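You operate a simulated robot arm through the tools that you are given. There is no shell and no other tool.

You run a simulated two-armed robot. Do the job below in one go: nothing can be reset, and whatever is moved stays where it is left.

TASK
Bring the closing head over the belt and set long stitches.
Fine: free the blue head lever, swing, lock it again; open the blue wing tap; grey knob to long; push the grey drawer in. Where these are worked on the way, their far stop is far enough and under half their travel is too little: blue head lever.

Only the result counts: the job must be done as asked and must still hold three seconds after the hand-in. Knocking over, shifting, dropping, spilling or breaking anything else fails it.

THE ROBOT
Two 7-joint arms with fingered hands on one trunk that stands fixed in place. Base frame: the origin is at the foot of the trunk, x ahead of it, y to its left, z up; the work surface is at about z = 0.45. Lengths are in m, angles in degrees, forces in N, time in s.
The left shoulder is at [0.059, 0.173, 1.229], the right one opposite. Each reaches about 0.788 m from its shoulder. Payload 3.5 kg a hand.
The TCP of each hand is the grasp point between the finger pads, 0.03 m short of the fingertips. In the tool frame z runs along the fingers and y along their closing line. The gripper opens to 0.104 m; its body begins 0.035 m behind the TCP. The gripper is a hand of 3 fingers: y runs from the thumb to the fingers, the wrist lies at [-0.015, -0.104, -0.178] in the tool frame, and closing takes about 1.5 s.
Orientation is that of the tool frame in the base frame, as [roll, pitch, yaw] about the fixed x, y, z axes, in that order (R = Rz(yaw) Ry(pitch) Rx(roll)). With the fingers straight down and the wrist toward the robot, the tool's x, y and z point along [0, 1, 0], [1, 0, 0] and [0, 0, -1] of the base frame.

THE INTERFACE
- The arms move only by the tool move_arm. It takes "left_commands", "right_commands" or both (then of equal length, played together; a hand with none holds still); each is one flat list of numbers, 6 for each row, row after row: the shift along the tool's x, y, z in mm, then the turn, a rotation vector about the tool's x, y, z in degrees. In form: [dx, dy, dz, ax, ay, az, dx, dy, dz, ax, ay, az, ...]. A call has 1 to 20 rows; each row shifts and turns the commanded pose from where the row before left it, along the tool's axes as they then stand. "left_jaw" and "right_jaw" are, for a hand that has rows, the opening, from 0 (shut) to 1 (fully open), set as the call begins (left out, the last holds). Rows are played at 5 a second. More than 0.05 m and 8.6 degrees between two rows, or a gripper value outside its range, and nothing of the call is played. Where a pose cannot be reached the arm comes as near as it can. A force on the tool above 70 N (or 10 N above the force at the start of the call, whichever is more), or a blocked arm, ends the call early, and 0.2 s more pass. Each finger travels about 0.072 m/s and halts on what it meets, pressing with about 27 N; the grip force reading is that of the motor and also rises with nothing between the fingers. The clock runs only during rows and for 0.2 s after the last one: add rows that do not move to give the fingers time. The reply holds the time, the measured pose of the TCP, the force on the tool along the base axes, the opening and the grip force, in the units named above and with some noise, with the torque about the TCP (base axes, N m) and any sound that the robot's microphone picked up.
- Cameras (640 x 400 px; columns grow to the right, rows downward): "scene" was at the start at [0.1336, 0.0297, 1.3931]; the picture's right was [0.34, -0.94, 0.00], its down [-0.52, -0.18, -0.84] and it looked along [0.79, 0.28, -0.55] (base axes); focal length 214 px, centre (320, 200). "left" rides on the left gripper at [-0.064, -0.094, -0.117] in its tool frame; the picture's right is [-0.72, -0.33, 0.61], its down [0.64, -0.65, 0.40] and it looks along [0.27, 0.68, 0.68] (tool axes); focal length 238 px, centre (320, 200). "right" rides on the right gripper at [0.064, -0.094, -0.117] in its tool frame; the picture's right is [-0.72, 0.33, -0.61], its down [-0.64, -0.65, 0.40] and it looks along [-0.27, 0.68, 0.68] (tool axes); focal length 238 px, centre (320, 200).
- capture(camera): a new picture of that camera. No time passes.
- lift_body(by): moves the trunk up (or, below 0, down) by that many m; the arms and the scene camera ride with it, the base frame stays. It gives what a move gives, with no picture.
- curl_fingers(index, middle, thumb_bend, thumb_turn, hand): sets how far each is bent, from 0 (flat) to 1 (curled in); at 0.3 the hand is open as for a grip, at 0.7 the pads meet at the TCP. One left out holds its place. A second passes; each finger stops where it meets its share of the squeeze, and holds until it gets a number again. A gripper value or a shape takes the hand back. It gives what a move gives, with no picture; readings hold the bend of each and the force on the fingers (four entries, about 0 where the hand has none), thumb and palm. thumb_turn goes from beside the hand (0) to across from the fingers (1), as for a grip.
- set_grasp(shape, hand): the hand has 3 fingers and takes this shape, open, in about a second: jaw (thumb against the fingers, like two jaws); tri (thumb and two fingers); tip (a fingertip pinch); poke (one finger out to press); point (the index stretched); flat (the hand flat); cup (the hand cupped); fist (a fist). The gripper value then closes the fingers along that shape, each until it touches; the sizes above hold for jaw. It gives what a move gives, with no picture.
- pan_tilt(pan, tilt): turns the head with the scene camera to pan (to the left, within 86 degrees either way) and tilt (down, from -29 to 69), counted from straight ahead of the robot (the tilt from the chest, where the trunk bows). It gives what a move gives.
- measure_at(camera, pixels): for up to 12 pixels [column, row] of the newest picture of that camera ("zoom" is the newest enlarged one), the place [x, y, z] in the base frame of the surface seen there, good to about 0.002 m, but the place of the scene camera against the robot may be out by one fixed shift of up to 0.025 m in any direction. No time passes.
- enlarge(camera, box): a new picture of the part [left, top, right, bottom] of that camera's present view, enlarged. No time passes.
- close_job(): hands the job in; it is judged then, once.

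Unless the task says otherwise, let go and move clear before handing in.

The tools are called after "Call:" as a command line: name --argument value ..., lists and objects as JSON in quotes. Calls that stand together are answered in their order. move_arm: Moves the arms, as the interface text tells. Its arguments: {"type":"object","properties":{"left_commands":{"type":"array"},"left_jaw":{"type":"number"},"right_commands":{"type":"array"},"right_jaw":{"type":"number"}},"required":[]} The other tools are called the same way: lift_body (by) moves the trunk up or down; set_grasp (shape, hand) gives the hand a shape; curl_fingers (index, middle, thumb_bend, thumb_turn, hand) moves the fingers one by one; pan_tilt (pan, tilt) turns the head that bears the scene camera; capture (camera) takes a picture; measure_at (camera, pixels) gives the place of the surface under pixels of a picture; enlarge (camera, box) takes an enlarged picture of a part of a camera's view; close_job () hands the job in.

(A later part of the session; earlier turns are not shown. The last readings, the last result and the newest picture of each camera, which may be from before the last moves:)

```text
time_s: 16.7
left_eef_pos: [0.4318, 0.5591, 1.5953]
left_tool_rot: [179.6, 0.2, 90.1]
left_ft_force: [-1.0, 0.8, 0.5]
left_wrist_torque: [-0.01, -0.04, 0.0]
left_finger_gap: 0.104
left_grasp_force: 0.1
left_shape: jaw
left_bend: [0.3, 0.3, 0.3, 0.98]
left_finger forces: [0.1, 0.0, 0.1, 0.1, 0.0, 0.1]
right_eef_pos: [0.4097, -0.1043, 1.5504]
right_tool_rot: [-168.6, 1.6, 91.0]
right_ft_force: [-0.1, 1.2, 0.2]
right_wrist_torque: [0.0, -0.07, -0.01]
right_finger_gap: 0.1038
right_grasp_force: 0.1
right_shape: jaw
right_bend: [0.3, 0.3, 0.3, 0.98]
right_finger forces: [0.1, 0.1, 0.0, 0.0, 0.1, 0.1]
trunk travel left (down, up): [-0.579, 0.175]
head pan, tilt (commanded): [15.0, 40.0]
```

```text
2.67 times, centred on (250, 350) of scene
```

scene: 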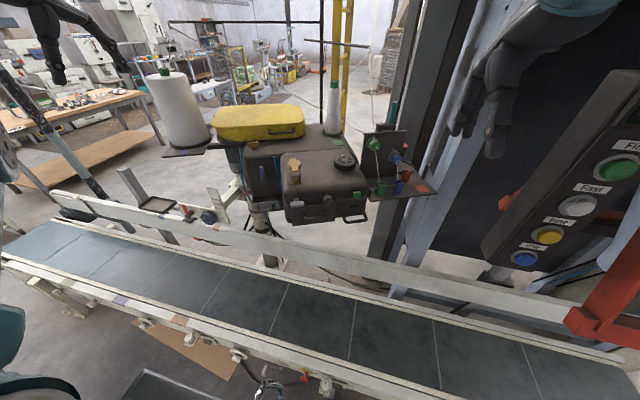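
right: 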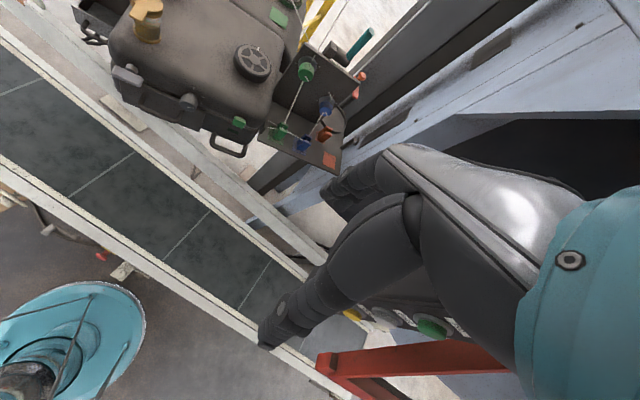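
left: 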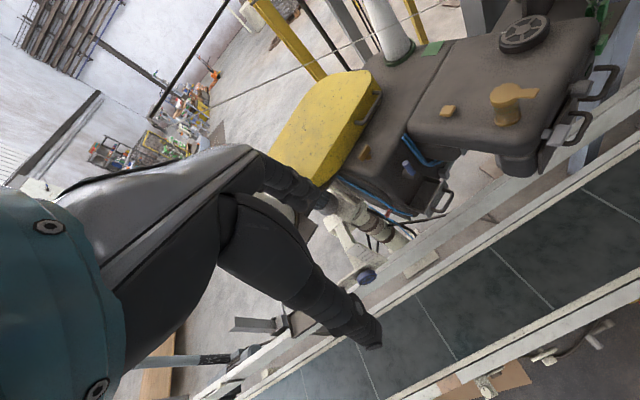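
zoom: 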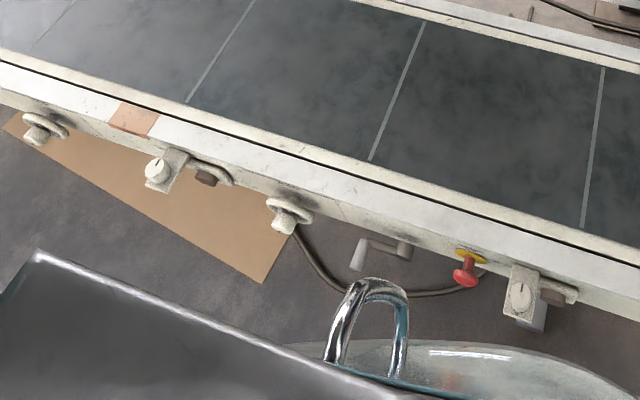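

The small tray-drawer on the lever body is clearly open, and the front panel on the front block looks separate. Before lowering for a view from below, I check what blocked the right arm.

Call:
pan_tilt --pan -60 --tilt 20

Call:
capture --camera "scene"

Call:
pan_tilt --pan 70 --tilt 30

Call:
capture --camera "scene"

```text
time_s: 18.2
left_eef_pos: [0.4395, 0.5582, 1.5939]
left_tool_rot: [179.9, 0.1, 90.0]
left_ft_force: [-1.4, 0.0, 0.1]
left_wrist_torque: [-0.02, 0.02, 0.01]
left_finger_gap: 0.1038
left_grasp_force: 0.1
left_shape: jaw
left_bend: [0.3, 0.3, 0.3, 0.98]
left_finger forces: [0.0, 0.0, 0.0, 0.0, 0.0, 0.1]
right_eef_pos: [0.4161, -0.1049, 1.5481]
right_tool_rot: [-168.2, 1.6, 90.9]
right_ft_force: [-0.8, -0.1, 0.3]
right_wrist_torque: [0.0, -0.02, 0.02]
right_finger_gap: 0.104
right_grasp_force: 0.1
right_shape: jaw
right_bend: [0.3, 0.3, 0.3, 0.98]
right_finger forces: [0.0, 0.1, 0.0, 0.1, 0.0, 0.1]
trunk travel left (down, up): [-0.579, 0.175]
head pan, tilt (commanded): [-60.0, 20.0]
```

```text
taken
```

scene: 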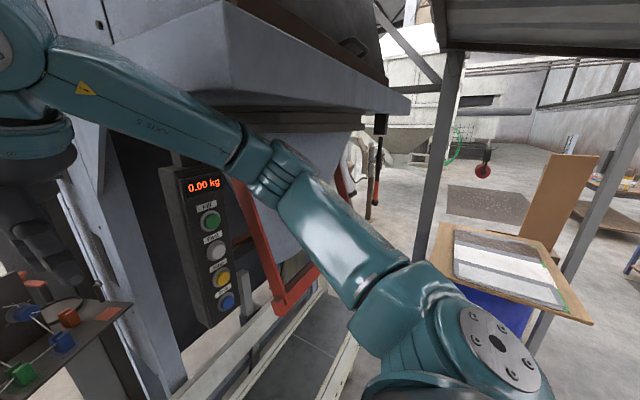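

```text
time_s: 20.3
left_eef_pos: [0.4384, 0.5594, 1.5935]
left_tool_rot: [179.8, 0.1, 90.1]
left_ft_force: [0.1, -0.2, 0.1]
left_wrist_torque: [0.02, 0.03, 0.0]
left_finger_gap: 0.1036
left_grasp_force: 0.0
left_shape: jaw
left_bend: [0.3, 0.3, 0.3, 0.98]
left_finger forces: [0.1, 0.1, 0.0, 0.0, 0.0, 0.0]
right_eef_pos: [0.4152, -0.1054, 1.548]
right_tool_rot: [-168.3, 1.7, 91.0]
right_ft_force: [-0.1, -0.4, 0.2]
right_wrist_torque: [-0.01, 0.02, 0.01]
right_finger_gap: 0.1039
right_grasp_force: 0.1
right_shape: jaw
right_bend: [0.3, 0.3, 0.3, 0.98]
right_finger forces: [0.0, 0.1, 0.0, 0.0, 0.0, 0.0]
trunk travel left (down, up): [-0.579, 0.175]
head pan, tilt (commanded): [70.0, 30.0]
```

```text
taken
```

scene: 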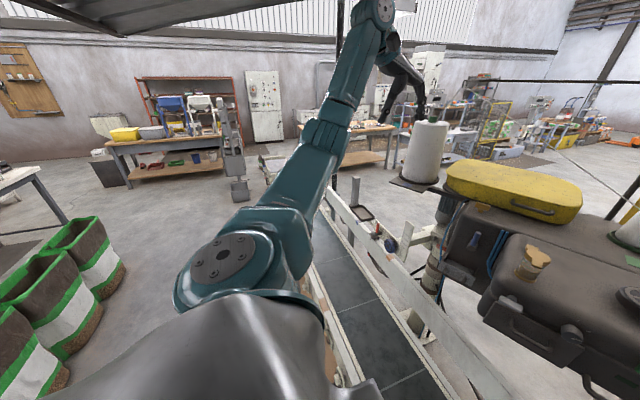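

The right arm met the hopper underside on the way up, nothing displaced as far as I see. I will lower the trunk back and then further for a low view.

Call:
lift_body --by -0.254

Call:
lift_body --by -0.25

Call:
pan_tilt --pan 25 --tilt 10

Call:
capture --camera "scene"

Call:
enlarge --camera "scene" --box '[200, 100, 440, 270]'

Call:
enlarge --camera "scene" --box '[180, 200, 420, 370]'

```text
time_s: 22.9
left_eef_pos: [0.4387, 0.5586, 1.3393]
left_tool_rot: [180.0, 0.0, 90.1]
left_ft_force: [-0.3, -0.8, 0.5]
left_wrist_torque: [0.04, -0.01, 0.01]
left_finger_gap: 0.1037
left_grasp_force: 0.0
left_shape: jaw
left_bend: [0.3, 0.3, 0.3, 0.98]
left_finger forces: [0.1, 0.0, 0.0, 0.1, 0.1, 0.0]
right_eef_pos: [0.4158, -0.1066, 1.2948]
right_tool_rot: [-168.2, 1.7, 90.8]
right_ft_force: [0.3, 0.2, -0.8]
right_wrist_torque: [0.01, 0.03, 0.02]
right_finger_gap: 0.1039
right_grasp_force: 0.0
right_shape: jaw
right_bend: [0.3, 0.3, 0.3, 0.98]
right_finger forces: [0.0, 0.0, 0.0, 0.1, 0.1, 0.0]
trunk travel left (down, up): [-0.325, 0.429]
head pan, tilt (commanded): [70.0, 30.0]
```

```text
time_s: 25.5
left_eef_pos: [0.4393, 0.5581, 1.0883]
left_tool_rot: [179.8, 0.1, 90.0]
left_ft_force: [0.5, -0.1, 0.4]
left_wrist_torque: [-0.04, 0.0, 0.03]
left_finger_gap: 0.1039
left_grasp_force: 0.0
left_shape: jaw
left_bend: [0.3, 0.3, 0.3, 0.98]
left_finger forces: [0.0, 0.1, 0.1, 0.0, 0.0, 0.1]
right_eef_pos: [0.4155, -0.1058, 1.0448]
right_tool_rot: [-168.3, 1.6, 90.9]
right_ft_force: [0.5, -0.1, -0.4]
right_wrist_torque: [0.02, 0.0, 0.0]
right_finger_gap: 0.1039
right_grasp_force: 0.1
right_shape: jaw
right_bend: [0.3, 0.3, 0.3, 0.98]
right_finger forces: [0.0, 0.1, 0.1, 0.0, 0.0, 0.1]
trunk travel left (down, up): [-0.075, 0.679]
head pan, tilt (commanded): [70.0, 30.0]
```

```text
time_s: 26.6
left_eef_pos: [0.4403, 0.5581, 1.0885]
left_tool_rot: [179.9, 0.1, 90.0]
left_ft_force: [-0.4, -0.3, -0.3]
left_wrist_torque: [0.01, 0.02, 0.01]
left_finger_gap: 0.1038
left_grasp_force: 0.1
left_shape: jaw
left_bend: [0.3, 0.3, 0.3, 0.98]
left_finger forces: [0.0, 0.0, 0.0, 0.0, 0.0, 0.0]
right_eef_pos: [0.4161, -0.1061, 1.0445]
right_tool_rot: [-168.3, 1.6, 91.0]
right_ft_force: [0.0, -0.1, -0.5]
right_wrist_torque: [0.01, -0.01, -0.01]
right_finger_gap: 0.1039
right_grasp_force: 0.1
right_shape: jaw
right_bend: [0.3, 0.3, 0.3, 0.98]
right_finger forces: [0.0, 0.0, 0.0, 0.1, 0.0, 0.1]
trunk travel left (down, up): [-0.075, 0.679]
head pan, tilt (commanded): [25.0, 10.0]
```

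```text
taken
```

scene: 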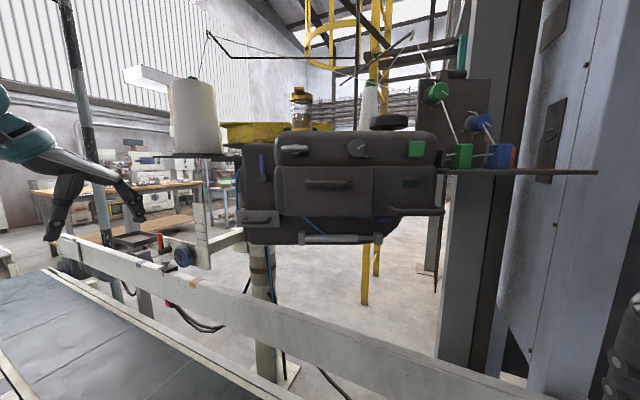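

```text
2.35 times, centred on (320, 185) of scene
```

zoom: 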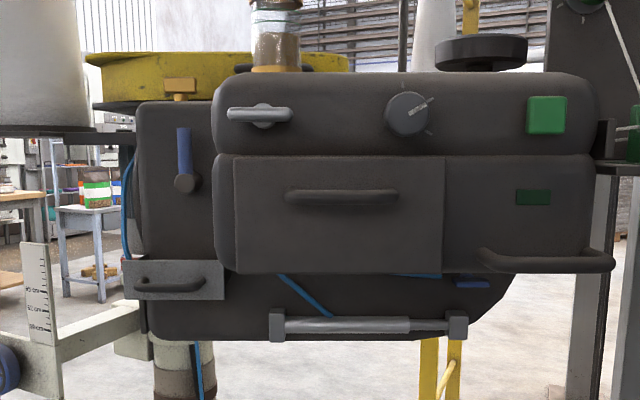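

```text
2.35 times, centred on (300, 285) of scene
```

zoom: 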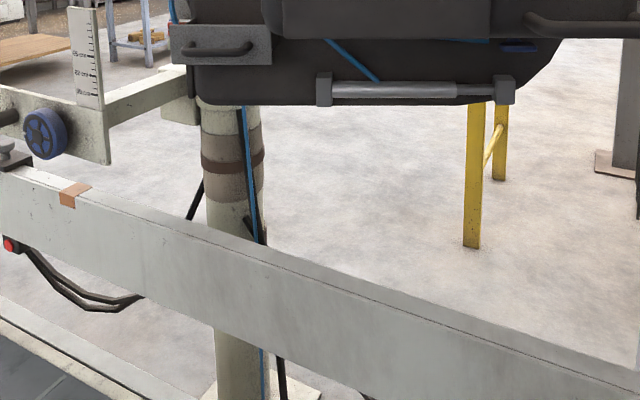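

A blue flat piece shows beneath the front block at zoom (473,283), at the end of the blue hose: that is probably the wing tap. I zoom in and measure it.

Call:
enlarge --camera "scene" --box '[340, 190, 440, 260]'

Call:
measure_at --camera "scene" --pixels '[[380, 220], [390, 220], [330, 184], [355, 150], [415, 149], [262, 165], [259, 218], [360, 240], [300, 238], [390, 238], [290, 149], [420, 210]]'

Call:
lift_body --by -0.074

Call:
enlarge --camera "scene" --box '[230, 60, 450, 220]'

```text
5.71 times, centred on (390, 225) of scene
```

zoom: 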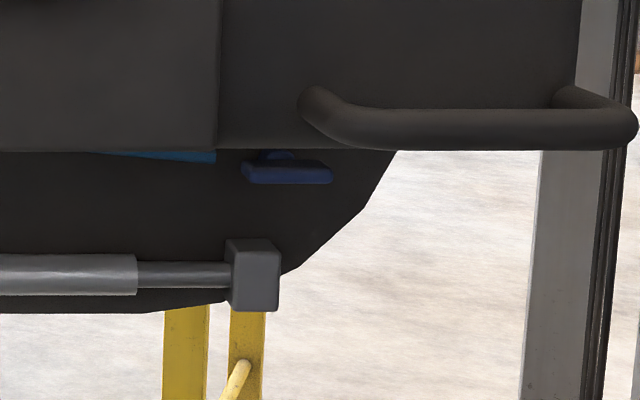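

```text
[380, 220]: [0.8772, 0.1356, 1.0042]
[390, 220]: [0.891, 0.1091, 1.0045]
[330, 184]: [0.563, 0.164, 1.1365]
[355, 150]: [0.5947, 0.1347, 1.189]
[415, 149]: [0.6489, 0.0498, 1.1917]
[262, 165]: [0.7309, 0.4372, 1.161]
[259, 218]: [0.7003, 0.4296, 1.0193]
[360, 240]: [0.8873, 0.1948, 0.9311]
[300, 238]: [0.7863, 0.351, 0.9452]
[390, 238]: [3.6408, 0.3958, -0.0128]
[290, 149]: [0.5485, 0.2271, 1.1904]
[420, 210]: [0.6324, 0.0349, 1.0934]
```

```text
time_s: 27.6
left_eef_pos: [0.453, 0.5587, 1.0086]
left_tool_rot: [-178.2, 0.2, 90.2]
left_ft_force: [-0.5, 0.4, 0.3]
left_wrist_torque: [0.01, 0.0, 0.02]
left_finger_gap: 0.1039
left_grasp_force: 0.0
left_shape: jaw
left_bend: [0.3, 0.3, 0.3, 0.98]
left_finger forces: [0.0, 0.0, 0.0, 0.0, 0.0, 0.1]
right_eef_pos: [0.4247, -0.1104, 0.9705]
right_tool_rot: [-167.2, 1.4, 88.7]
right_ft_force: [5.7, -1.1, -5.4]
right_wrist_torque: [-0.26, 0.6, -0.46]
right_finger_gap: 0.1038
right_grasp_force: 0.1
right_shape: jaw
right_bend: [0.3, 0.3, 0.3, 0.98]
right_finger forces: [0.0, 0.0, 0.0, 0.0, 0.0, 0.0]
trunk travel left (down, up): [-0.005, 0.749]
head pan, tilt (commanded): [25.0, 10.0]
stopped: the force on the tool passed its limit at 85 N (the readings are from after the stop); the commanded pose is now the measured one
```

```text
2.50 times, centred on (340, 140) of scene
```

zoom: 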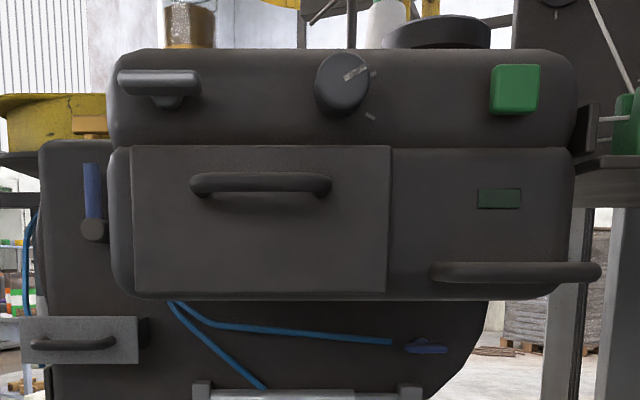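

The trunk's lowering was halted by contact near its lower end, so I raise it again at once; the blue wing tap is now confirmed under the front block at zoom (427,345), at the end of a blue hose on the rear body.

Call:
lift_body --by 0.1

Call:
pan_tilt --pan -40 --tilt 40

Call:
capture --camera "scene"

Call:
capture --camera "right"

```text
time_s: 28.9
left_eef_pos: [0.4556, 0.5585, 1.108]
left_tool_rot: [-178.1, 0.1, 90.1]
left_ft_force: [-0.6, -0.2, 0.0]
left_wrist_torque: [0.03, 0.01, 0.01]
left_finger_gap: 0.1037
left_grasp_force: 0.1
left_shape: jaw
left_bend: [0.3, 0.3, 0.3, 0.98]
left_finger forces: [0.1, 0.0, 0.0, 0.1, 0.0, 0.0]
right_eef_pos: [0.4271, -0.1084, 1.0703]
right_tool_rot: [-167.1, 1.3, 88.7]
right_ft_force: [0.4, -0.3, -0.2]
right_wrist_torque: [-0.03, -0.02, 0.03]
right_finger_gap: 0.1041
right_grasp_force: 0.1
right_shape: jaw
right_bend: [0.3, 0.3, 0.3, 0.98]
right_finger forces: [0.0, 0.0, 0.1, 0.0, 0.0, 0.0]
trunk travel left (down, up): [-0.105, 0.649]
head pan, tilt (commanded): [25.0, 10.0]
```

```text
time_s: 30.3
left_eef_pos: [0.453, 0.5573, 1.109]
left_tool_rot: [-178.2, 0.1, 90.1]
left_ft_force: [0.0, 0.1, 1.0]
left_wrist_torque: [-0.02, 0.0, -0.03]
left_finger_gap: 0.1036
left_grasp_force: 0.1
left_shape: jaw
left_bend: [0.3, 0.3, 0.3, 0.98]
left_finger forces: [0.0, 0.1, 0.0, 0.0, 0.1, 0.0]
right_eef_pos: [0.4247, -0.1097, 1.0709]
right_tool_rot: [-167.1, 1.4, 88.7]
right_ft_force: [-0.1, 0.0, -0.2]
right_wrist_torque: [0.02, -0.01, 0.01]
right_finger_gap: 0.1036
right_grasp_force: 0.1
right_shape: jaw
right_bend: [0.3, 0.3, 0.3, 0.98]
right_finger forces: [0.1, 0.1, 0.0, 0.0, 0.0, 0.0]
trunk travel left (down, up): [-0.105, 0.649]
head pan, tilt (commanded): [-40.0, 40.0]
```

```text
taken
```

scene: 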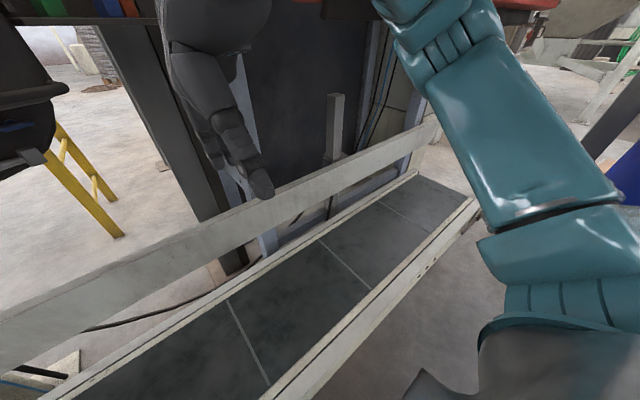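

```text
taken
```

right: 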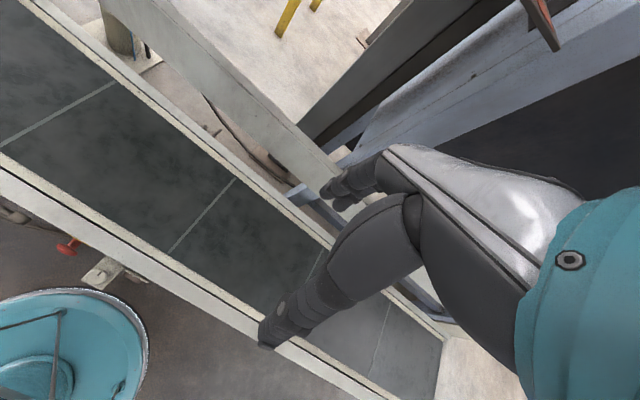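

No change visible around the right arm. I raise the trunk to its starting height and bring the left camera near the blue lever.

Call:
lift_body --by 0.22

Call:
pan_tilt --pan 25 --tilt 25

Call:
capture --camera "scene"

Call:
enlarge --camera "scene" --box '[230, 130, 330, 220]'

```text
time_s: 32.6
left_eef_pos: [0.4544, 0.5585, 1.3286]
left_tool_rot: [-178.3, 0.1, 90.1]
left_ft_force: [0.2, -0.6, 0.2]
left_wrist_torque: [0.01, 0.01, 0.02]
left_finger_gap: 0.1039
left_grasp_force: 0.0
left_shape: jaw
left_bend: [0.3, 0.3, 0.3, 0.98]
left_finger forces: [0.0, 0.0, 0.0, 0.1, 0.1, 0.0]
right_eef_pos: [0.4256, -0.1099, 1.2902]
right_tool_rot: [-167.1, 1.4, 88.7]
right_ft_force: [-0.2, -0.6, -0.1]
right_wrist_torque: [-0.01, 0.04, 0.0]
right_finger_gap: 0.1042
right_grasp_force: 0.1
right_shape: jaw
right_bend: [0.3, 0.3, 0.3, 0.98]
right_finger forces: [0.0, 0.0, 0.0, 0.0, 0.0, 0.0]
trunk travel left (down, up): [-0.325, 0.429]
head pan, tilt (commanded): [-40.0, 40.0]
```

```text
time_s: 34.0
left_eef_pos: [0.4544, 0.5594, 1.329]
left_tool_rot: [-178.1, 0.1, 90.1]
left_ft_force: [1.0, -0.2, 0.0]
left_wrist_torque: [0.01, -0.03, -0.01]
left_finger_gap: 0.1039
left_grasp_force: 0.0
left_shape: jaw
left_bend: [0.3, 0.3, 0.3, 0.98]
left_finger forces: [0.1, 0.1, 0.0, 0.0, 0.0, 0.0]
right_eef_pos: [0.4237, -0.1091, 1.2907]
right_tool_rot: [-167.2, 1.4, 88.7]
right_ft_force: [0.8, -0.3, 0.7]
right_wrist_torque: [0.01, -0.01, 0.0]
right_finger_gap: 0.1038
right_grasp_force: 0.1
right_shape: jaw
right_bend: [0.3, 0.3, 0.3, 0.98]
right_finger forces: [0.0, 0.1, 0.0, 0.0, 0.0, 0.0]
trunk travel left (down, up): [-0.325, 0.429]
head pan, tilt (commanded): [25.0, 25.0]
```

```text
taken
```

scene: 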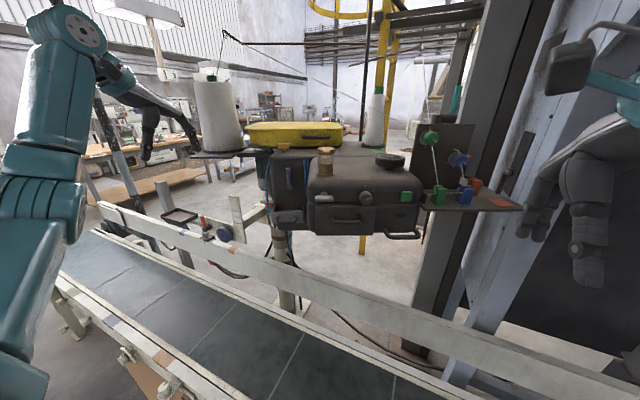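

```text
4.44 times, centred on (280, 175) of scene
```

zoom: 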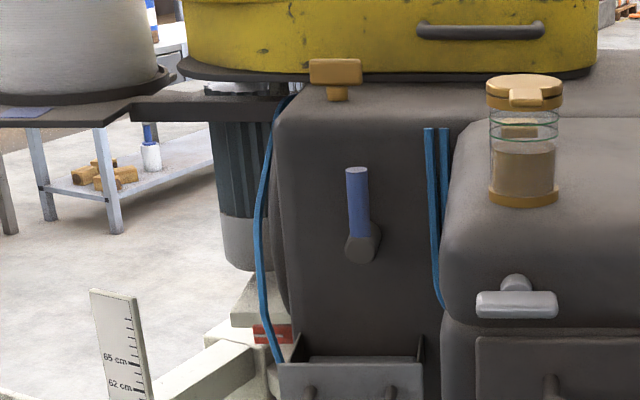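

The blue lever points up from its hub at zoom (355,200), on the left face of the body. I measure the lever with the left hand camera, which is free of the scene camera shift.

Call:
enlarge --camera "left" --box '[300, 40, 460, 190]'

Call:
measure_at --camera "scene" --pixels '[[289, 170], [290, 182], [290, 190], [283, 168], [305, 215], [278, 215], [304, 168], [275, 175], [281, 260], [283, 300], [290, 260], [277, 260]]'

```text
2.67 times, centred on (380, 115) of left
```

zoom: 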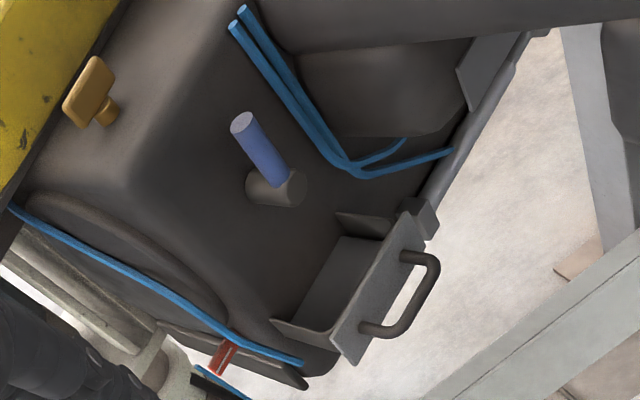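

```text
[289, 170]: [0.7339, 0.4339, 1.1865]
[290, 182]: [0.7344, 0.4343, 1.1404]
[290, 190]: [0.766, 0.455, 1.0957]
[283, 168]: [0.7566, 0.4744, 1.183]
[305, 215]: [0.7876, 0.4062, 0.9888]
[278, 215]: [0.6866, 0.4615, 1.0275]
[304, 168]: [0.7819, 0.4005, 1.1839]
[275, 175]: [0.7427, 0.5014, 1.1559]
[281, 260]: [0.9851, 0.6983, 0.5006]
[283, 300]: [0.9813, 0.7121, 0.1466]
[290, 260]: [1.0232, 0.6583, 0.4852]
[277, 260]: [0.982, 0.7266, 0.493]
```

Call:
measure_at --camera "zoom" --pixels '[[241, 122], [258, 145], [275, 175], [280, 190], [295, 185], [230, 180], [330, 210], [400, 320], [425, 290], [370, 330], [180, 150], [92, 90]]'

Call:
measure_at --camera "left" --pixels '[[400, 170], [352, 92], [385, 120]]'

```text
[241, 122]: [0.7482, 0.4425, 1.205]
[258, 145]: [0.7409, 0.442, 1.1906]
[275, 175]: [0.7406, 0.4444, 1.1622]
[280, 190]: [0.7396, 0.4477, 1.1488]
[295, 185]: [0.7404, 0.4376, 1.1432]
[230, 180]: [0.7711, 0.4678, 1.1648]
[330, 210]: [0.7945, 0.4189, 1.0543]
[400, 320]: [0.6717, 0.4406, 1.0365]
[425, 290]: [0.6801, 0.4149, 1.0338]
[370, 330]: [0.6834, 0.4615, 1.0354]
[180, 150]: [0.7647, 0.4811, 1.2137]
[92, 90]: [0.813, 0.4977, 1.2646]
```

```text
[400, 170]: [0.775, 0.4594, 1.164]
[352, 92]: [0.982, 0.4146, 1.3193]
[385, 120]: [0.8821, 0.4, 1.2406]
```

The lever stands on a hub at about (0.74, 0.443, 1.146) with its tip at (0.748, 0.4425, 1.205), roughly 31 mm in front of the body face. I will shut the left hand into a beak, yaw it to the face and pitch it forward in free space.

Call:
move_arm --left_commands '[0, 0, 0, 0, 0, -6, 0, 0, 0, 0, 0, -6, 0, 0, 0, 0, 0, -6, 0, 0, 0, -7.5, 0, 0, 0, 0, 0, -7.5, 0, 0, 0, 0, 0, -7.5, 0, 0, 0, 0, 0, -7.5, 0, 0, 0, 0, 0, -7.5, 0, 0, 0, 0, 0, -7.5, 0, 0, 0, 0, 0, -7.5, 0, 0, 0, 0, 0, -7.5, 0, 0]' --left_jaw 0

Call:
capture --camera "left"

Call:
capture --camera "scene"

```text
time_s: 36.4
left_eef_pos: [0.4532, 0.5582, 1.3287]
left_tool_rot: [121.7, -0.4, 108.0]
left_ft_force: [-0.1, 0.9, -0.3]
left_wrist_torque: [0.01, 0.03, 0.02]
left_finger_gap: 0.0003
left_grasp_force: 26.7
left_shape: jaw
left_bend: [0.7, 0.7, 0.47, 1.0]
left_finger forces: [0.0, 0.2, 0.0, 0.1, 0.1, 0.1]
right_eef_pos: [0.4249, -0.1092, 1.2902]
right_tool_rot: [-167.2, 1.3, 88.7]
right_ft_force: [-0.7, 0.0, -0.2]
right_wrist_torque: [-0.01, -0.01, 0.05]
right_finger_gap: 0.1037
right_grasp_force: 0.1
right_shape: jaw
right_bend: [0.3, 0.3, 0.3, 0.98]
right_finger forces: [0.0, 0.0, 0.0, 0.0, 0.0, 0.1]
trunk travel left (down, up): [-0.325, 0.429]
head pan, tilt (commanded): [25.0, 25.0]
```

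```text
taken
```

left: 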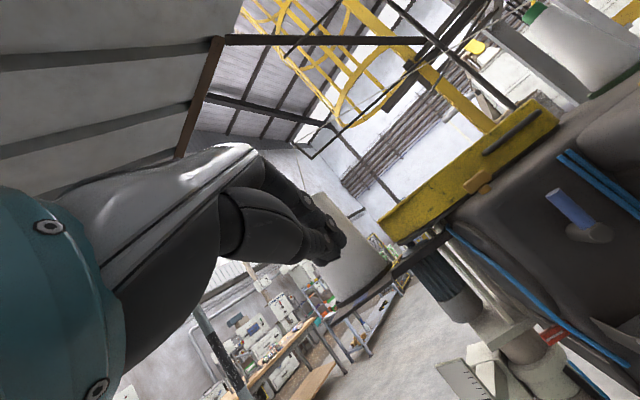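

```text
taken
```

scene: 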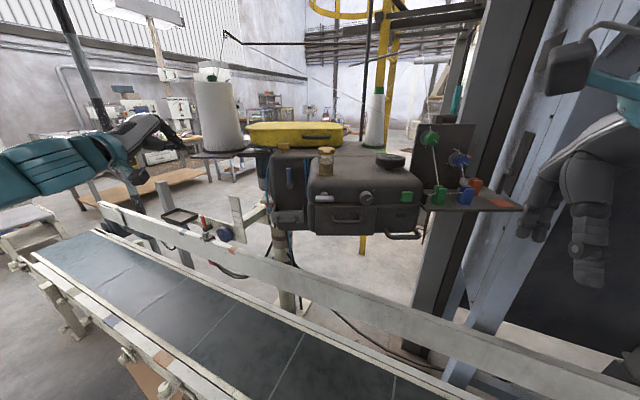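

The hand is pitched forward with the beak shut. I move it to a standoff point about 100 mm in front and slightly left of the lever and look again.

Call:
move_arm --left_commands '[-20.5, -6.6, 27.1, 0, 0, 0, -20.5, -6.6, 27.1, 0, 0, 0, -20.5, -6.6, 27.1, 0, 0, 0, -20.5, -6.6, 27.1, 0, 0, 0, -20.5, -6.6, 27.1, 0, 0, 0, -20.5, -6.6, 27.1, 0, 0, 0, -20.5, -6.6, 27.1, 0, 0, 0]'

Call:
capture --camera "left"

Call:
enlarge --camera "scene" --box '[220, 110, 360, 240]'

```text
time_s: 38.0
left_eef_pos: [0.6295, 0.4638, 1.1866]
left_tool_rot: [121.8, -0.5, 108.2]
left_ft_force: [0.5, -0.2, 0.0]
left_wrist_torque: [0.0, -0.02, -0.01]
left_finger_gap: 0.0002
left_grasp_force: 27.2
left_shape: jaw
left_bend: [0.7, 0.7, 0.47, 1.0]
left_finger forces: [0.0, 0.1, 0.1, 0.1, 0.0, 0.0]
right_eef_pos: [0.4252, -0.1084, 1.2906]
right_tool_rot: [-167.1, 1.4, 88.7]
right_ft_force: [0.3, -0.1, -0.3]
right_wrist_torque: [0.01, 0.03, 0.04]
right_finger_gap: 0.1039
right_grasp_force: 0.0
right_shape: jaw
right_bend: [0.3, 0.3, 0.3, 0.98]
right_finger forces: [0.0, 0.1, 0.0, 0.0, 0.0, 0.0]
trunk travel left (down, up): [-0.325, 0.429]
head pan, tilt (commanded): [25.0, 25.0]
```

```text
taken
```

left: 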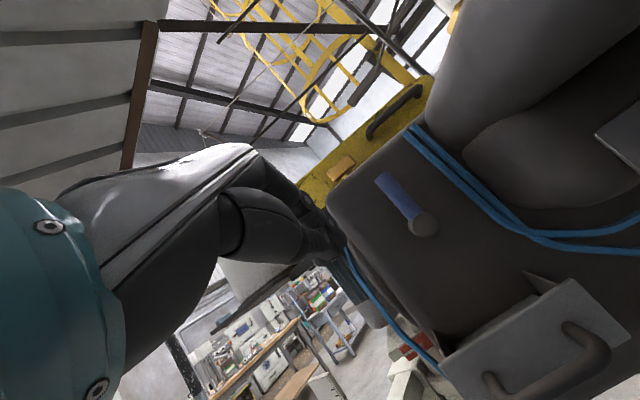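

```text
3.08 times, centred on (290, 175) of scene
```

zoom: 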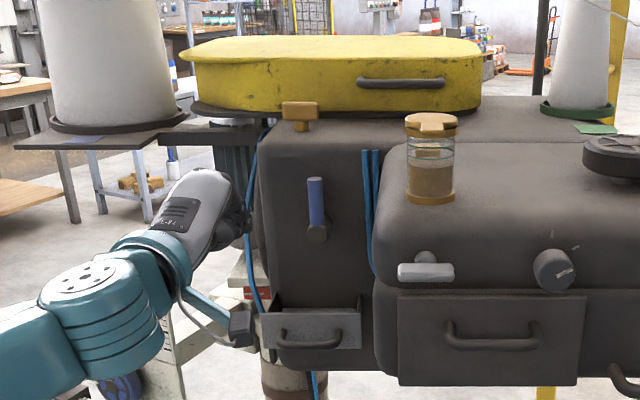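

The left camera now gives a clear close view of the lever at (400,205) and the open drawer at (540,340). I measure these again from close by.

Call:
measure_at --camera "left" --pixels '[[382, 180], [400, 203], [420, 225], [432, 222], [370, 225], [450, 180], [440, 280], [545, 340], [575, 345], [490, 380], [600, 310], [570, 285]]'

Call:
enlarge --camera "left" --box '[330, 130, 500, 260]'

```text
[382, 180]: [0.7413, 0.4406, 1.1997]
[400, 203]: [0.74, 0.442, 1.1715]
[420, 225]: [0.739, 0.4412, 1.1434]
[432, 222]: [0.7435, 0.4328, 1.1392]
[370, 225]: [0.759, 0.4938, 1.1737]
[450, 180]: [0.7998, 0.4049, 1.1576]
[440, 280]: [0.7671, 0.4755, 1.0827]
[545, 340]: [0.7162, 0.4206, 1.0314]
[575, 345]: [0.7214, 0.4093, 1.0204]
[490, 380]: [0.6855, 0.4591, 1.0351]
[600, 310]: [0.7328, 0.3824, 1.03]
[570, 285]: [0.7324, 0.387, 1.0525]
```

```text
3.08 times, centred on (415, 195) of left
```

zoom: 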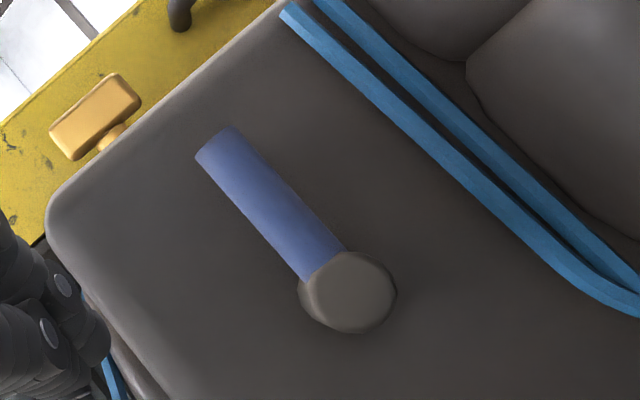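

The body face is turned about 24.5° and the lever axis stands about 31 mm off it. I align the yaw and move the shut fingertips in beside the lever on its left.

Call:
move_arm --left_commands '[0, 0, 0, 0, 5.36, -3.31, -1.2, 10.3, 15.4, 0, 0, 0, -1.2, 10.3, 15.4, 0, 0, 0, -1.2, 10.3, 15.4, 0, 0, 0, -1.2, 10.3, 15.4, 0, 0, 0, -1.2, 10.3, 15.4, 0, 0, 0]'

Call:
capture --camera "left"

Call:
enlarge --camera "scene" --box '[220, 110, 360, 240]'

```text
time_s: 39.4
left_eef_pos: [0.7161, 0.4967, 1.1913]
left_tool_rot: [121.7, -0.5, 114.4]
left_ft_force: [-0.4, -0.1, 0.0]
left_wrist_torque: [0.04, 0.02, -0.01]
left_finger_gap: 0.0
left_grasp_force: 26.9
left_shape: jaw
left_bend: [0.7, 0.7, 0.47, 1.0]
left_finger forces: [0.0, 0.0, 0.1, 0.1, 0.1, 0.0]
right_eef_pos: [0.4257, -0.1099, 1.29]
right_tool_rot: [-167.2, 1.3, 88.7]
right_ft_force: [-0.1, -0.5, 0.0]
right_wrist_torque: [0.01, 0.02, 0.0]
right_finger_gap: 0.1037
right_grasp_force: 0.0
right_shape: jaw
right_bend: [0.3, 0.3, 0.3, 0.98]
right_finger forces: [0.1, 0.0, 0.0, 0.1, 0.0, 0.0]
trunk travel left (down, up): [-0.325, 0.429]
head pan, tilt (commanded): [25.0, 25.0]
```

```text
taken
```

left: 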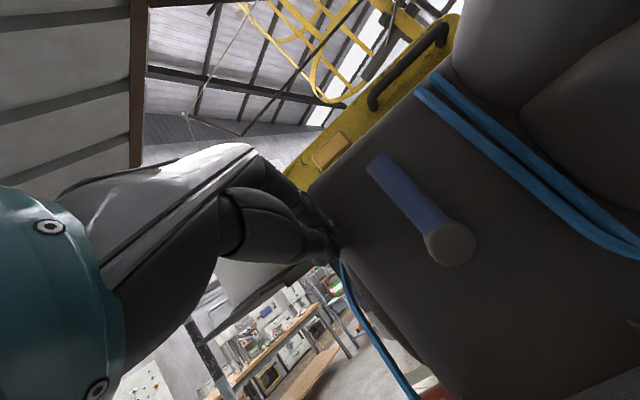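

```text
3.08 times, centred on (290, 175) of scene
```

zoom: 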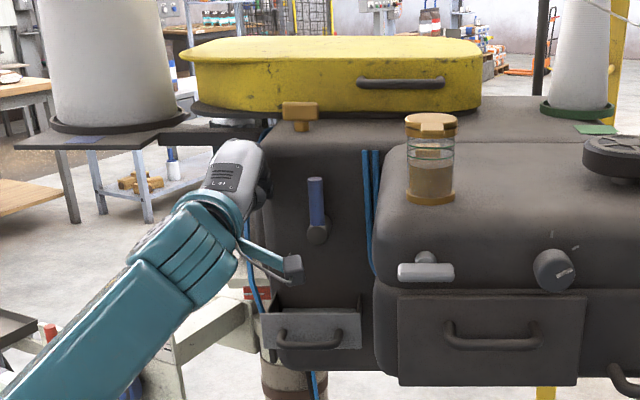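

The beak sits to the left of the lever, with no contact. I push it to the right in small steps to feel the lever.

Call:
move_arm --left_commands '[-10, 0, 0, 0, 0, 0, -10, 0, 0, 0, 0, 0, -10, 0, 0, 0, 0, 0]'

Call:
capture --camera "left"

```text
time_s: 40.2
left_eef_pos: [0.7279, 0.4697, 1.1904]
left_tool_rot: [121.6, -0.4, 114.3]
left_ft_force: [-0.1, -0.8, 0.5]
left_wrist_torque: [0.02, -0.01, -0.01]
left_finger_gap: 0.0
left_grasp_force: 26.9
left_shape: jaw
left_bend: [0.7, 0.7, 0.47, 1.0]
left_finger forces: [0.0, 0.0, 0.1, 0.1, 0.0, 0.0]
right_eef_pos: [0.4245, -0.1083, 1.2905]
right_tool_rot: [-167.3, 1.3, 88.6]
right_ft_force: [1.1, 0.2, 0.0]
right_wrist_torque: [0.03, 0.01, -0.01]
right_finger_gap: 0.104
right_grasp_force: 0.0
right_shape: jaw
right_bend: [0.3, 0.3, 0.3, 0.98]
right_finger forces: [0.1, 0.1, 0.1, 0.0, 0.0, 0.1]
trunk travel left (down, up): [-0.325, 0.429]
head pan, tilt (commanded): [25.0, 25.0]
```

```text
taken
```

left: 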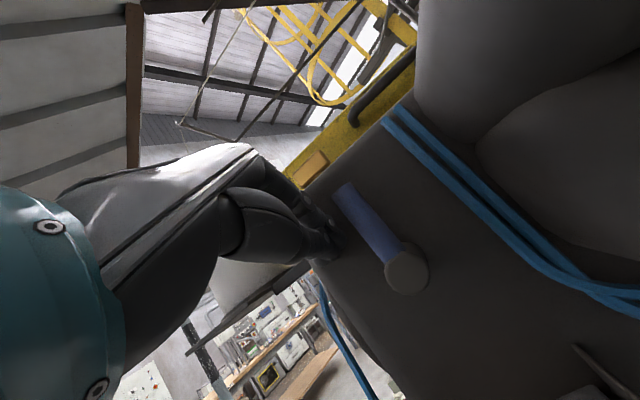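

Not yet touching: the beak tip is at (335,245), the lever about 25–30 mm further right. I continue right in small steps.

Call:
move_arm --left_commands '[-8, 0, 0, 0, 0, 0, -8, 0, 0, 0, 0, 0]'

Call:
move_arm --left_commands '[-6, 0, 0, 0, 0, 0]'

Call:
capture --camera "left"

```text
time_s: 40.8
left_eef_pos: [0.7338, 0.4579, 1.1916]
left_tool_rot: [121.8, -0.4, 114.6]
left_ft_force: [-2.3, 5.0, 0.1]
left_wrist_torque: [-0.04, -0.01, 0.03]
left_finger_gap: 0.0
left_grasp_force: 26.8
left_shape: jaw
left_bend: [0.7, 0.7, 0.47, 1.0]
left_finger forces: [7.8, 0.1, 0.0, 0.0, 0.1, 0.0]
right_eef_pos: [0.4245, -0.1086, 1.2908]
right_tool_rot: [-167.1, 1.4, 88.6]
right_ft_force: [1.3, 0.7, -0.9]
right_wrist_torque: [0.01, 0.02, -0.03]
right_finger_gap: 0.1038
right_grasp_force: 0.1
right_shape: jaw
right_bend: [0.3, 0.3, 0.3, 0.98]
right_finger forces: [0.0, 0.0, 0.0, 0.1, 0.0, 0.0]
trunk travel left (down, up): [-0.325, 0.429]
head pan, tilt (commanded): [25.0, 25.0]
```

```text
time_s: 41.2
left_eef_pos: [0.7347, 0.4561, 1.1905]
left_tool_rot: [121.8, -0.3, 114.8]
left_ft_force: [-10.5, 17.5, 0.0]
left_wrist_torque: [-0.17, -0.08, 0.03]
left_finger_gap: 0.0002
left_grasp_force: 26.8
left_shape: jaw
left_bend: [0.7, 0.7, 0.47, 1.0]
left_finger forces: [23.0, 0.0, 0.0, 0.1, 0.1, 0.0]
right_eef_pos: [0.4241, -0.1076, 1.2907]
right_tool_rot: [-167.2, 1.4, 88.7]
right_ft_force: [1.6, 0.6, -0.1]
right_wrist_torque: [-0.01, -0.02, -0.01]
right_finger_gap: 0.1038
right_grasp_force: 0.1
right_shape: jaw
right_bend: [0.3, 0.3, 0.3, 0.98]
right_finger forces: [0.0, 0.1, 0.0, 0.0, 0.0, 0.1]
trunk travel left (down, up): [-0.325, 0.429]
head pan, tilt (commanded): [25.0, 25.0]
```

```text
taken
```

left: 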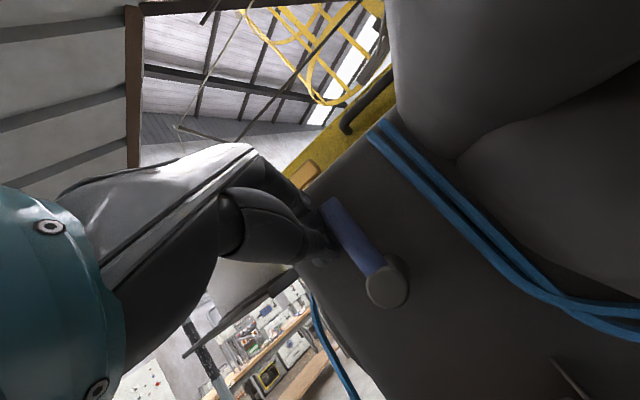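

The index finger now presses the lever with about 20 N to the right and it has not moved yet. I press a little further to see if it yields.

Call:
move_arm --left_commands '[-5, 0, 0, 0, 0, 0, -5, 0, 0, 0, 0, 0]'

Call:
capture --camera "left"

```text
time_s: 41.8
left_eef_pos: [0.7345, 0.4554, 1.1929]
left_tool_rot: [121.8, -0.2, 115.3]
left_ft_force: [-18.5, 36.0, 0.1]
left_wrist_torque: [-0.25, -0.13, 0.19]
left_finger_gap: 0.0001
left_grasp_force: 26.9
left_shape: jaw
left_bend: [0.7, 0.7, 0.47, 1.0]
left_finger forces: [43.6, 0.0, 0.0, 0.0, 0.0, 0.0]
right_eef_pos: [0.4211, -0.1026, 1.2917]
right_tool_rot: [-167.3, 1.6, 88.7]
right_ft_force: [0.0, -0.1, -0.2]
right_wrist_torque: [0.0, -0.03, 0.03]
right_finger_gap: 0.1037
right_grasp_force: 0.0
right_shape: jaw
right_bend: [0.3, 0.3, 0.3, 0.98]
right_finger forces: [0.0, 0.0, 0.0, 0.1, 0.1, 0.0]
trunk travel left (down, up): [-0.325, 0.429]
head pan, tilt (commanded): [25.0, 25.0]
```

```text
taken
```

left: 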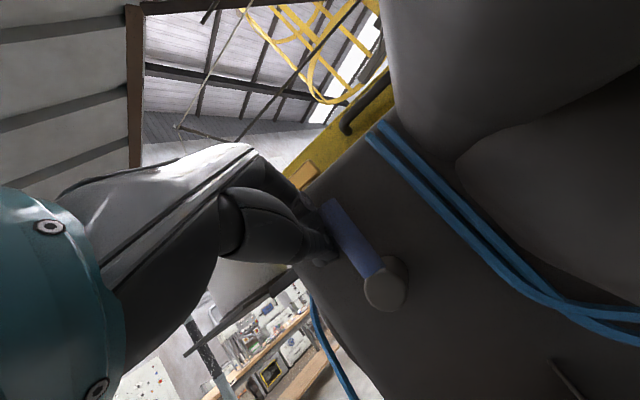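

At about 40 N the lever still does not move to the right, so this is its stop; it must swing to the left. I let go to the left, back out, and roll the hand 90° so I can grip the lever with the thumb on its left and fingers on its right.

Call:
move_arm --left_commands '[12, 0, 0, 0, 0, 0, 12, 0, 0, 0, 0, 0, 0, -17.5, -28.4, 0, 0, 0, 0, -17.5, -28.4, 0, 0, 0, 0, -17.5, -28.4, 0, 0, 0, 0, -10.5, -17, 0, 0, 0]'

Call:
move_arm --left_commands '[0, 0, 0, 0, 0, 8, 0, 0, 0, 0, 0, 8, 0, 0, 0, 0, 0, 8, 0, 0, 0, 0, 0, 8, 0, 0, 0, 0, 0, 8, 0, 0, 0, 0, 0, 8]'

Call:
enlarge --camera "scene" --box '[180, 90, 380, 240]'

Call:
capture --camera "left"

```text
time_s: 43.2
left_eef_pos: [0.622, 0.4138, 1.1924]
left_tool_rot: [121.7, -0.5, 114.6]
left_ft_force: [-0.8, 0.4, -0.3]
left_wrist_torque: [-0.02, 0.02, 0.01]
left_finger_gap: 0.0
left_grasp_force: 27.1
left_shape: jaw
left_bend: [0.7, 0.7, 0.47, 1.0]
left_finger forces: [0.0, 0.0, 0.1, 0.1, 0.0, 0.1]
right_eef_pos: [0.4254, -0.1105, 1.2907]
right_tool_rot: [-167.2, 1.3, 88.7]
right_ft_force: [0.0, 0.6, 0.5]
right_wrist_torque: [-0.03, 0.03, -0.02]
right_finger_gap: 0.1041
right_grasp_force: 0.1
right_shape: jaw
right_bend: [0.3, 0.3, 0.3, 0.98]
right_finger forces: [0.0, 0.0, 0.0, 0.0, 0.0, 0.0]
trunk travel left (down, up): [-0.325, 0.429]
head pan, tilt (commanded): [25.0, 25.0]
```

```text
time_s: 44.6
left_eef_pos: [0.6208, 0.4143, 1.1918]
left_tool_rot: [133.1, -39.7, 83.9]
left_ft_force: [0.5, 0.3, 0.4]
left_wrist_torque: [-0.03, -0.01, -0.01]
left_finger_gap: 0.0
left_grasp_force: 27.0
left_shape: jaw
left_bend: [0.7, 0.7, 0.47, 1.0]
left_finger forces: [0.0, 0.0, 0.0, 0.1, 0.0, 0.1]
right_eef_pos: [0.425, -0.11, 1.2907]
right_tool_rot: [-167.2, 1.3, 88.7]
right_ft_force: [0.3, 0.7, 0.0]
right_wrist_torque: [0.01, 0.0, -0.05]
right_finger_gap: 0.1038
right_grasp_force: 0.1
right_shape: jaw
right_bend: [0.3, 0.3, 0.3, 0.98]
right_finger forces: [0.0, 0.0, 0.0, 0.0, 0.0, 0.0]
trunk travel left (down, up): [-0.325, 0.429]
head pan, tilt (commanded): [25.0, 25.0]
```

```text
2.67 times, centred on (280, 165) of scene
```

zoom: 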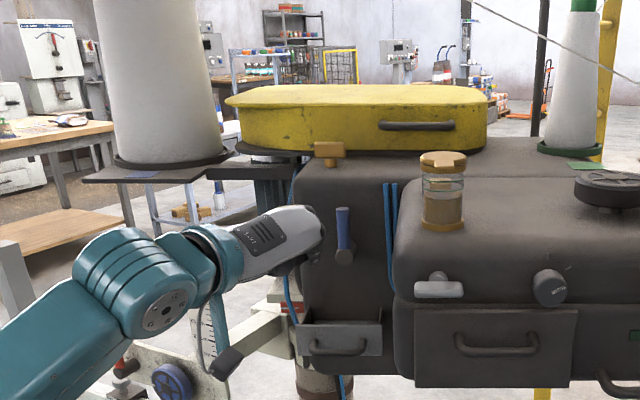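

```text
taken
```

left: 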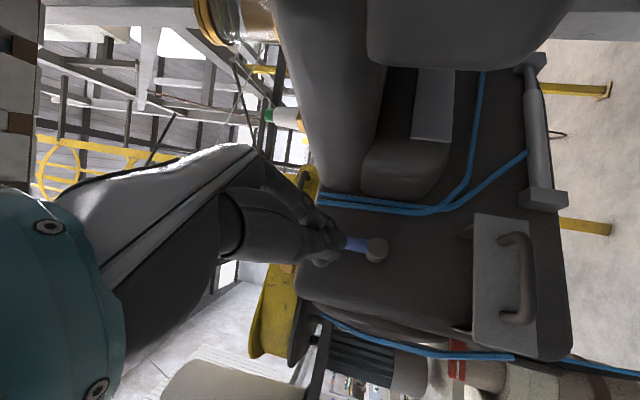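

The roll works (48° reached with position held). I complete the roll to 90° and level the fingers so the tool z-axis lines up with the lever hub axis, opening the jaw.

Call:
move_arm --left_commands '[0, 0, 0, 0, 0, 8.4, 0, 0, 0, 0, 0, 8.4, 0, 0, 0, 0, 0, 8.4, 0, 0, 0, 0, 0, 8.4, 0, 0, 0, 0, 0, 8.4, 0, 0, 0, 0, 7.9, 0, 0, 0, 0, 0, 7.9, 0, 0, 0, 0, 0, 7.9, 0, 0, 0, 0, 0, 7.9, 0]' --left_jaw 0.7

Call:
enlarge --camera "scene" --box '[180, 90, 380, 240]'

Call:
capture --camera "left"

```text
time_s: 46.6
left_eef_pos: [0.6209, 0.414, 1.1919]
left_tool_rot: [-80.0, -89.5, -75.5]
left_ft_force: [-1.0, 0.1, -0.2]
left_wrist_torque: [-0.02, 0.02, 0.0]
left_finger_gap: 0.0728
left_grasp_force: 0.0
left_shape: jaw
left_bend: [0.27, 0.37, 0.58, 0.99]
left_finger forces: [0.1, 0.0, 0.1, 0.0, 0.0, 0.1]
right_eef_pos: [0.4253, -0.1093, 1.2904]
right_tool_rot: [-167.2, 1.4, 88.7]
right_ft_force: [-1.2, -0.4, 1.0]
right_wrist_torque: [0.02, 0.0, 0.0]
right_finger_gap: 0.104
right_grasp_force: 0.1
right_shape: jaw
right_bend: [0.3, 0.3, 0.3, 0.98]
right_finger forces: [0.1, 0.0, 0.0, 0.0, 0.0, 0.0]
trunk travel left (down, up): [-0.325, 0.429]
head pan, tilt (commanded): [25.0, 25.0]
```

```text
2.67 times, centred on (280, 165) of scene
```

zoom: 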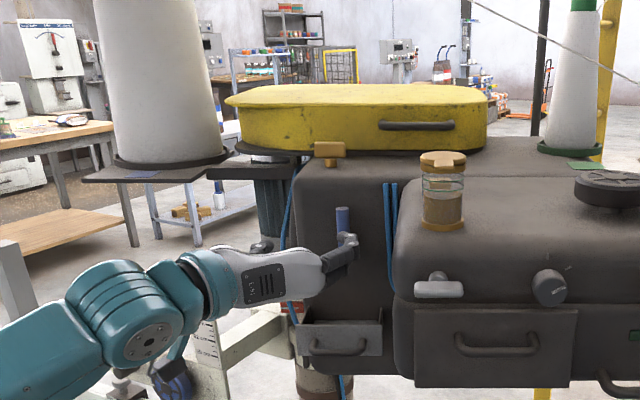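

```text
taken
```

left: 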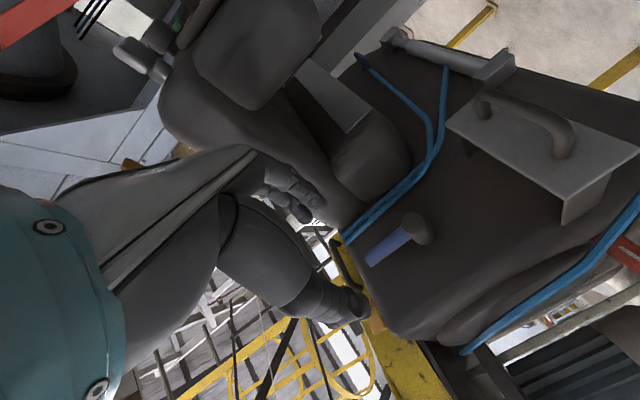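

The hand is now level with thumb left and fingers right (tool x up, y right, z into the face). I verify lever and hose positions from this view before moving in.

Call:
measure_at --camera "left" --pixels '[[372, 258], [385, 248], [398, 238], [418, 228], [385, 205], [420, 180], [400, 285], [520, 110], [560, 140], [590, 150], [540, 170], [600, 190]]'

Call:
enlarge --camera "left" --box '[230, 130, 470, 330]'

```text
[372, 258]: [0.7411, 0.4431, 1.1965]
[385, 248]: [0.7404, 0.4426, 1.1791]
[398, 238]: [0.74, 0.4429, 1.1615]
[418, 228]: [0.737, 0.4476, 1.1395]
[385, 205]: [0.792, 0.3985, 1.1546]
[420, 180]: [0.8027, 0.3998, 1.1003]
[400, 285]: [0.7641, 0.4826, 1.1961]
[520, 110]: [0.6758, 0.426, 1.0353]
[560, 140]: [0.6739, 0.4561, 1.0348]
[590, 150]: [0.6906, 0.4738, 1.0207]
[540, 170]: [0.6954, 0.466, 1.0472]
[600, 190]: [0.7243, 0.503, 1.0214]
```

```text
2.00 times, centred on (350, 230) of left
```

zoom: 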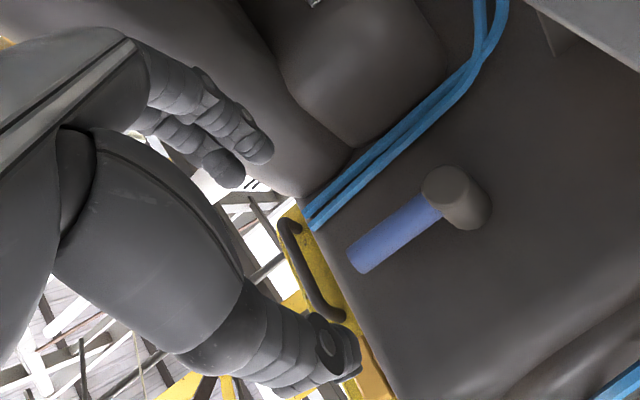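

Lever axis confirmed at (0.747,0.4455), hoses 62 mm to its right. I centre the open jaw on the lever and move in.

Call:
move_arm --left_commands '[-5, 12.2, 0, 0, 0, 0, -5, 12.2, 0, 0, 0, 0, 0, 0, 25, 0, 0, 0, 0, 0, 25, 0, 0, 0, 0, 0, 25, 0, 0, 0, 0, 0, 15, 0, 0, 0]' --left_jaw 0.55

Call:
capture --camera "left"

Call:
enlarge --camera "scene" --box '[220, 110, 360, 240]'

```text
time_s: 48.0
left_eef_pos: [0.7131, 0.4279, 1.1808]
left_tool_rot: [-90.8, -89.6, -64.7]
left_ft_force: [-0.1, 0.7, -0.3]
left_wrist_torque: [0.01, 0.0, -0.03]
left_finger_gap: 0.0574
left_grasp_force: 0.1
left_shape: jaw
left_bend: [0.74, 0.42, 0.67, 1.0]
left_finger forces: [0.0, 0.0, 0.0, 0.0, 0.0, 0.0]
right_eef_pos: [0.425, -0.1092, 1.2899]
right_tool_rot: [-167.3, 1.3, 88.6]
right_ft_force: [-0.9, 0.0, 0.1]
right_wrist_torque: [0.0, 0.02, 0.01]
right_finger_gap: 0.1039
right_grasp_force: 0.0
right_shape: jaw
right_bend: [0.3, 0.3, 0.3, 0.98]
right_finger forces: [0.0, 0.1, 0.0, 0.1, 0.1, 0.0]
trunk travel left (down, up): [-0.325, 0.429]
head pan, tilt (commanded): [25.0, 25.0]
```

```text
taken
```

left: 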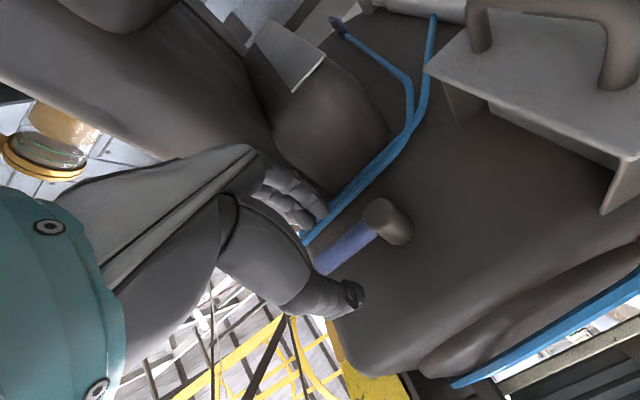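

```text
3.08 times, centred on (290, 175) of scene
```

zoom: 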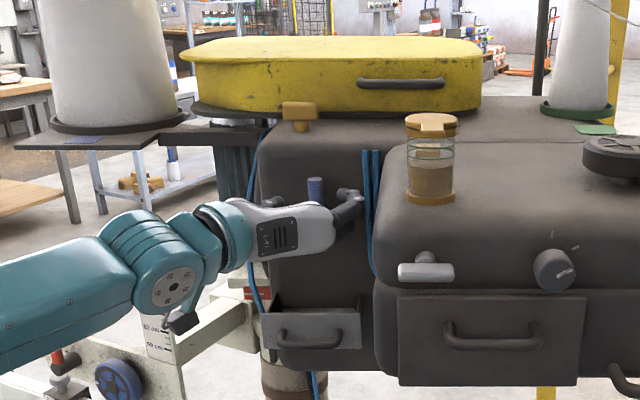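

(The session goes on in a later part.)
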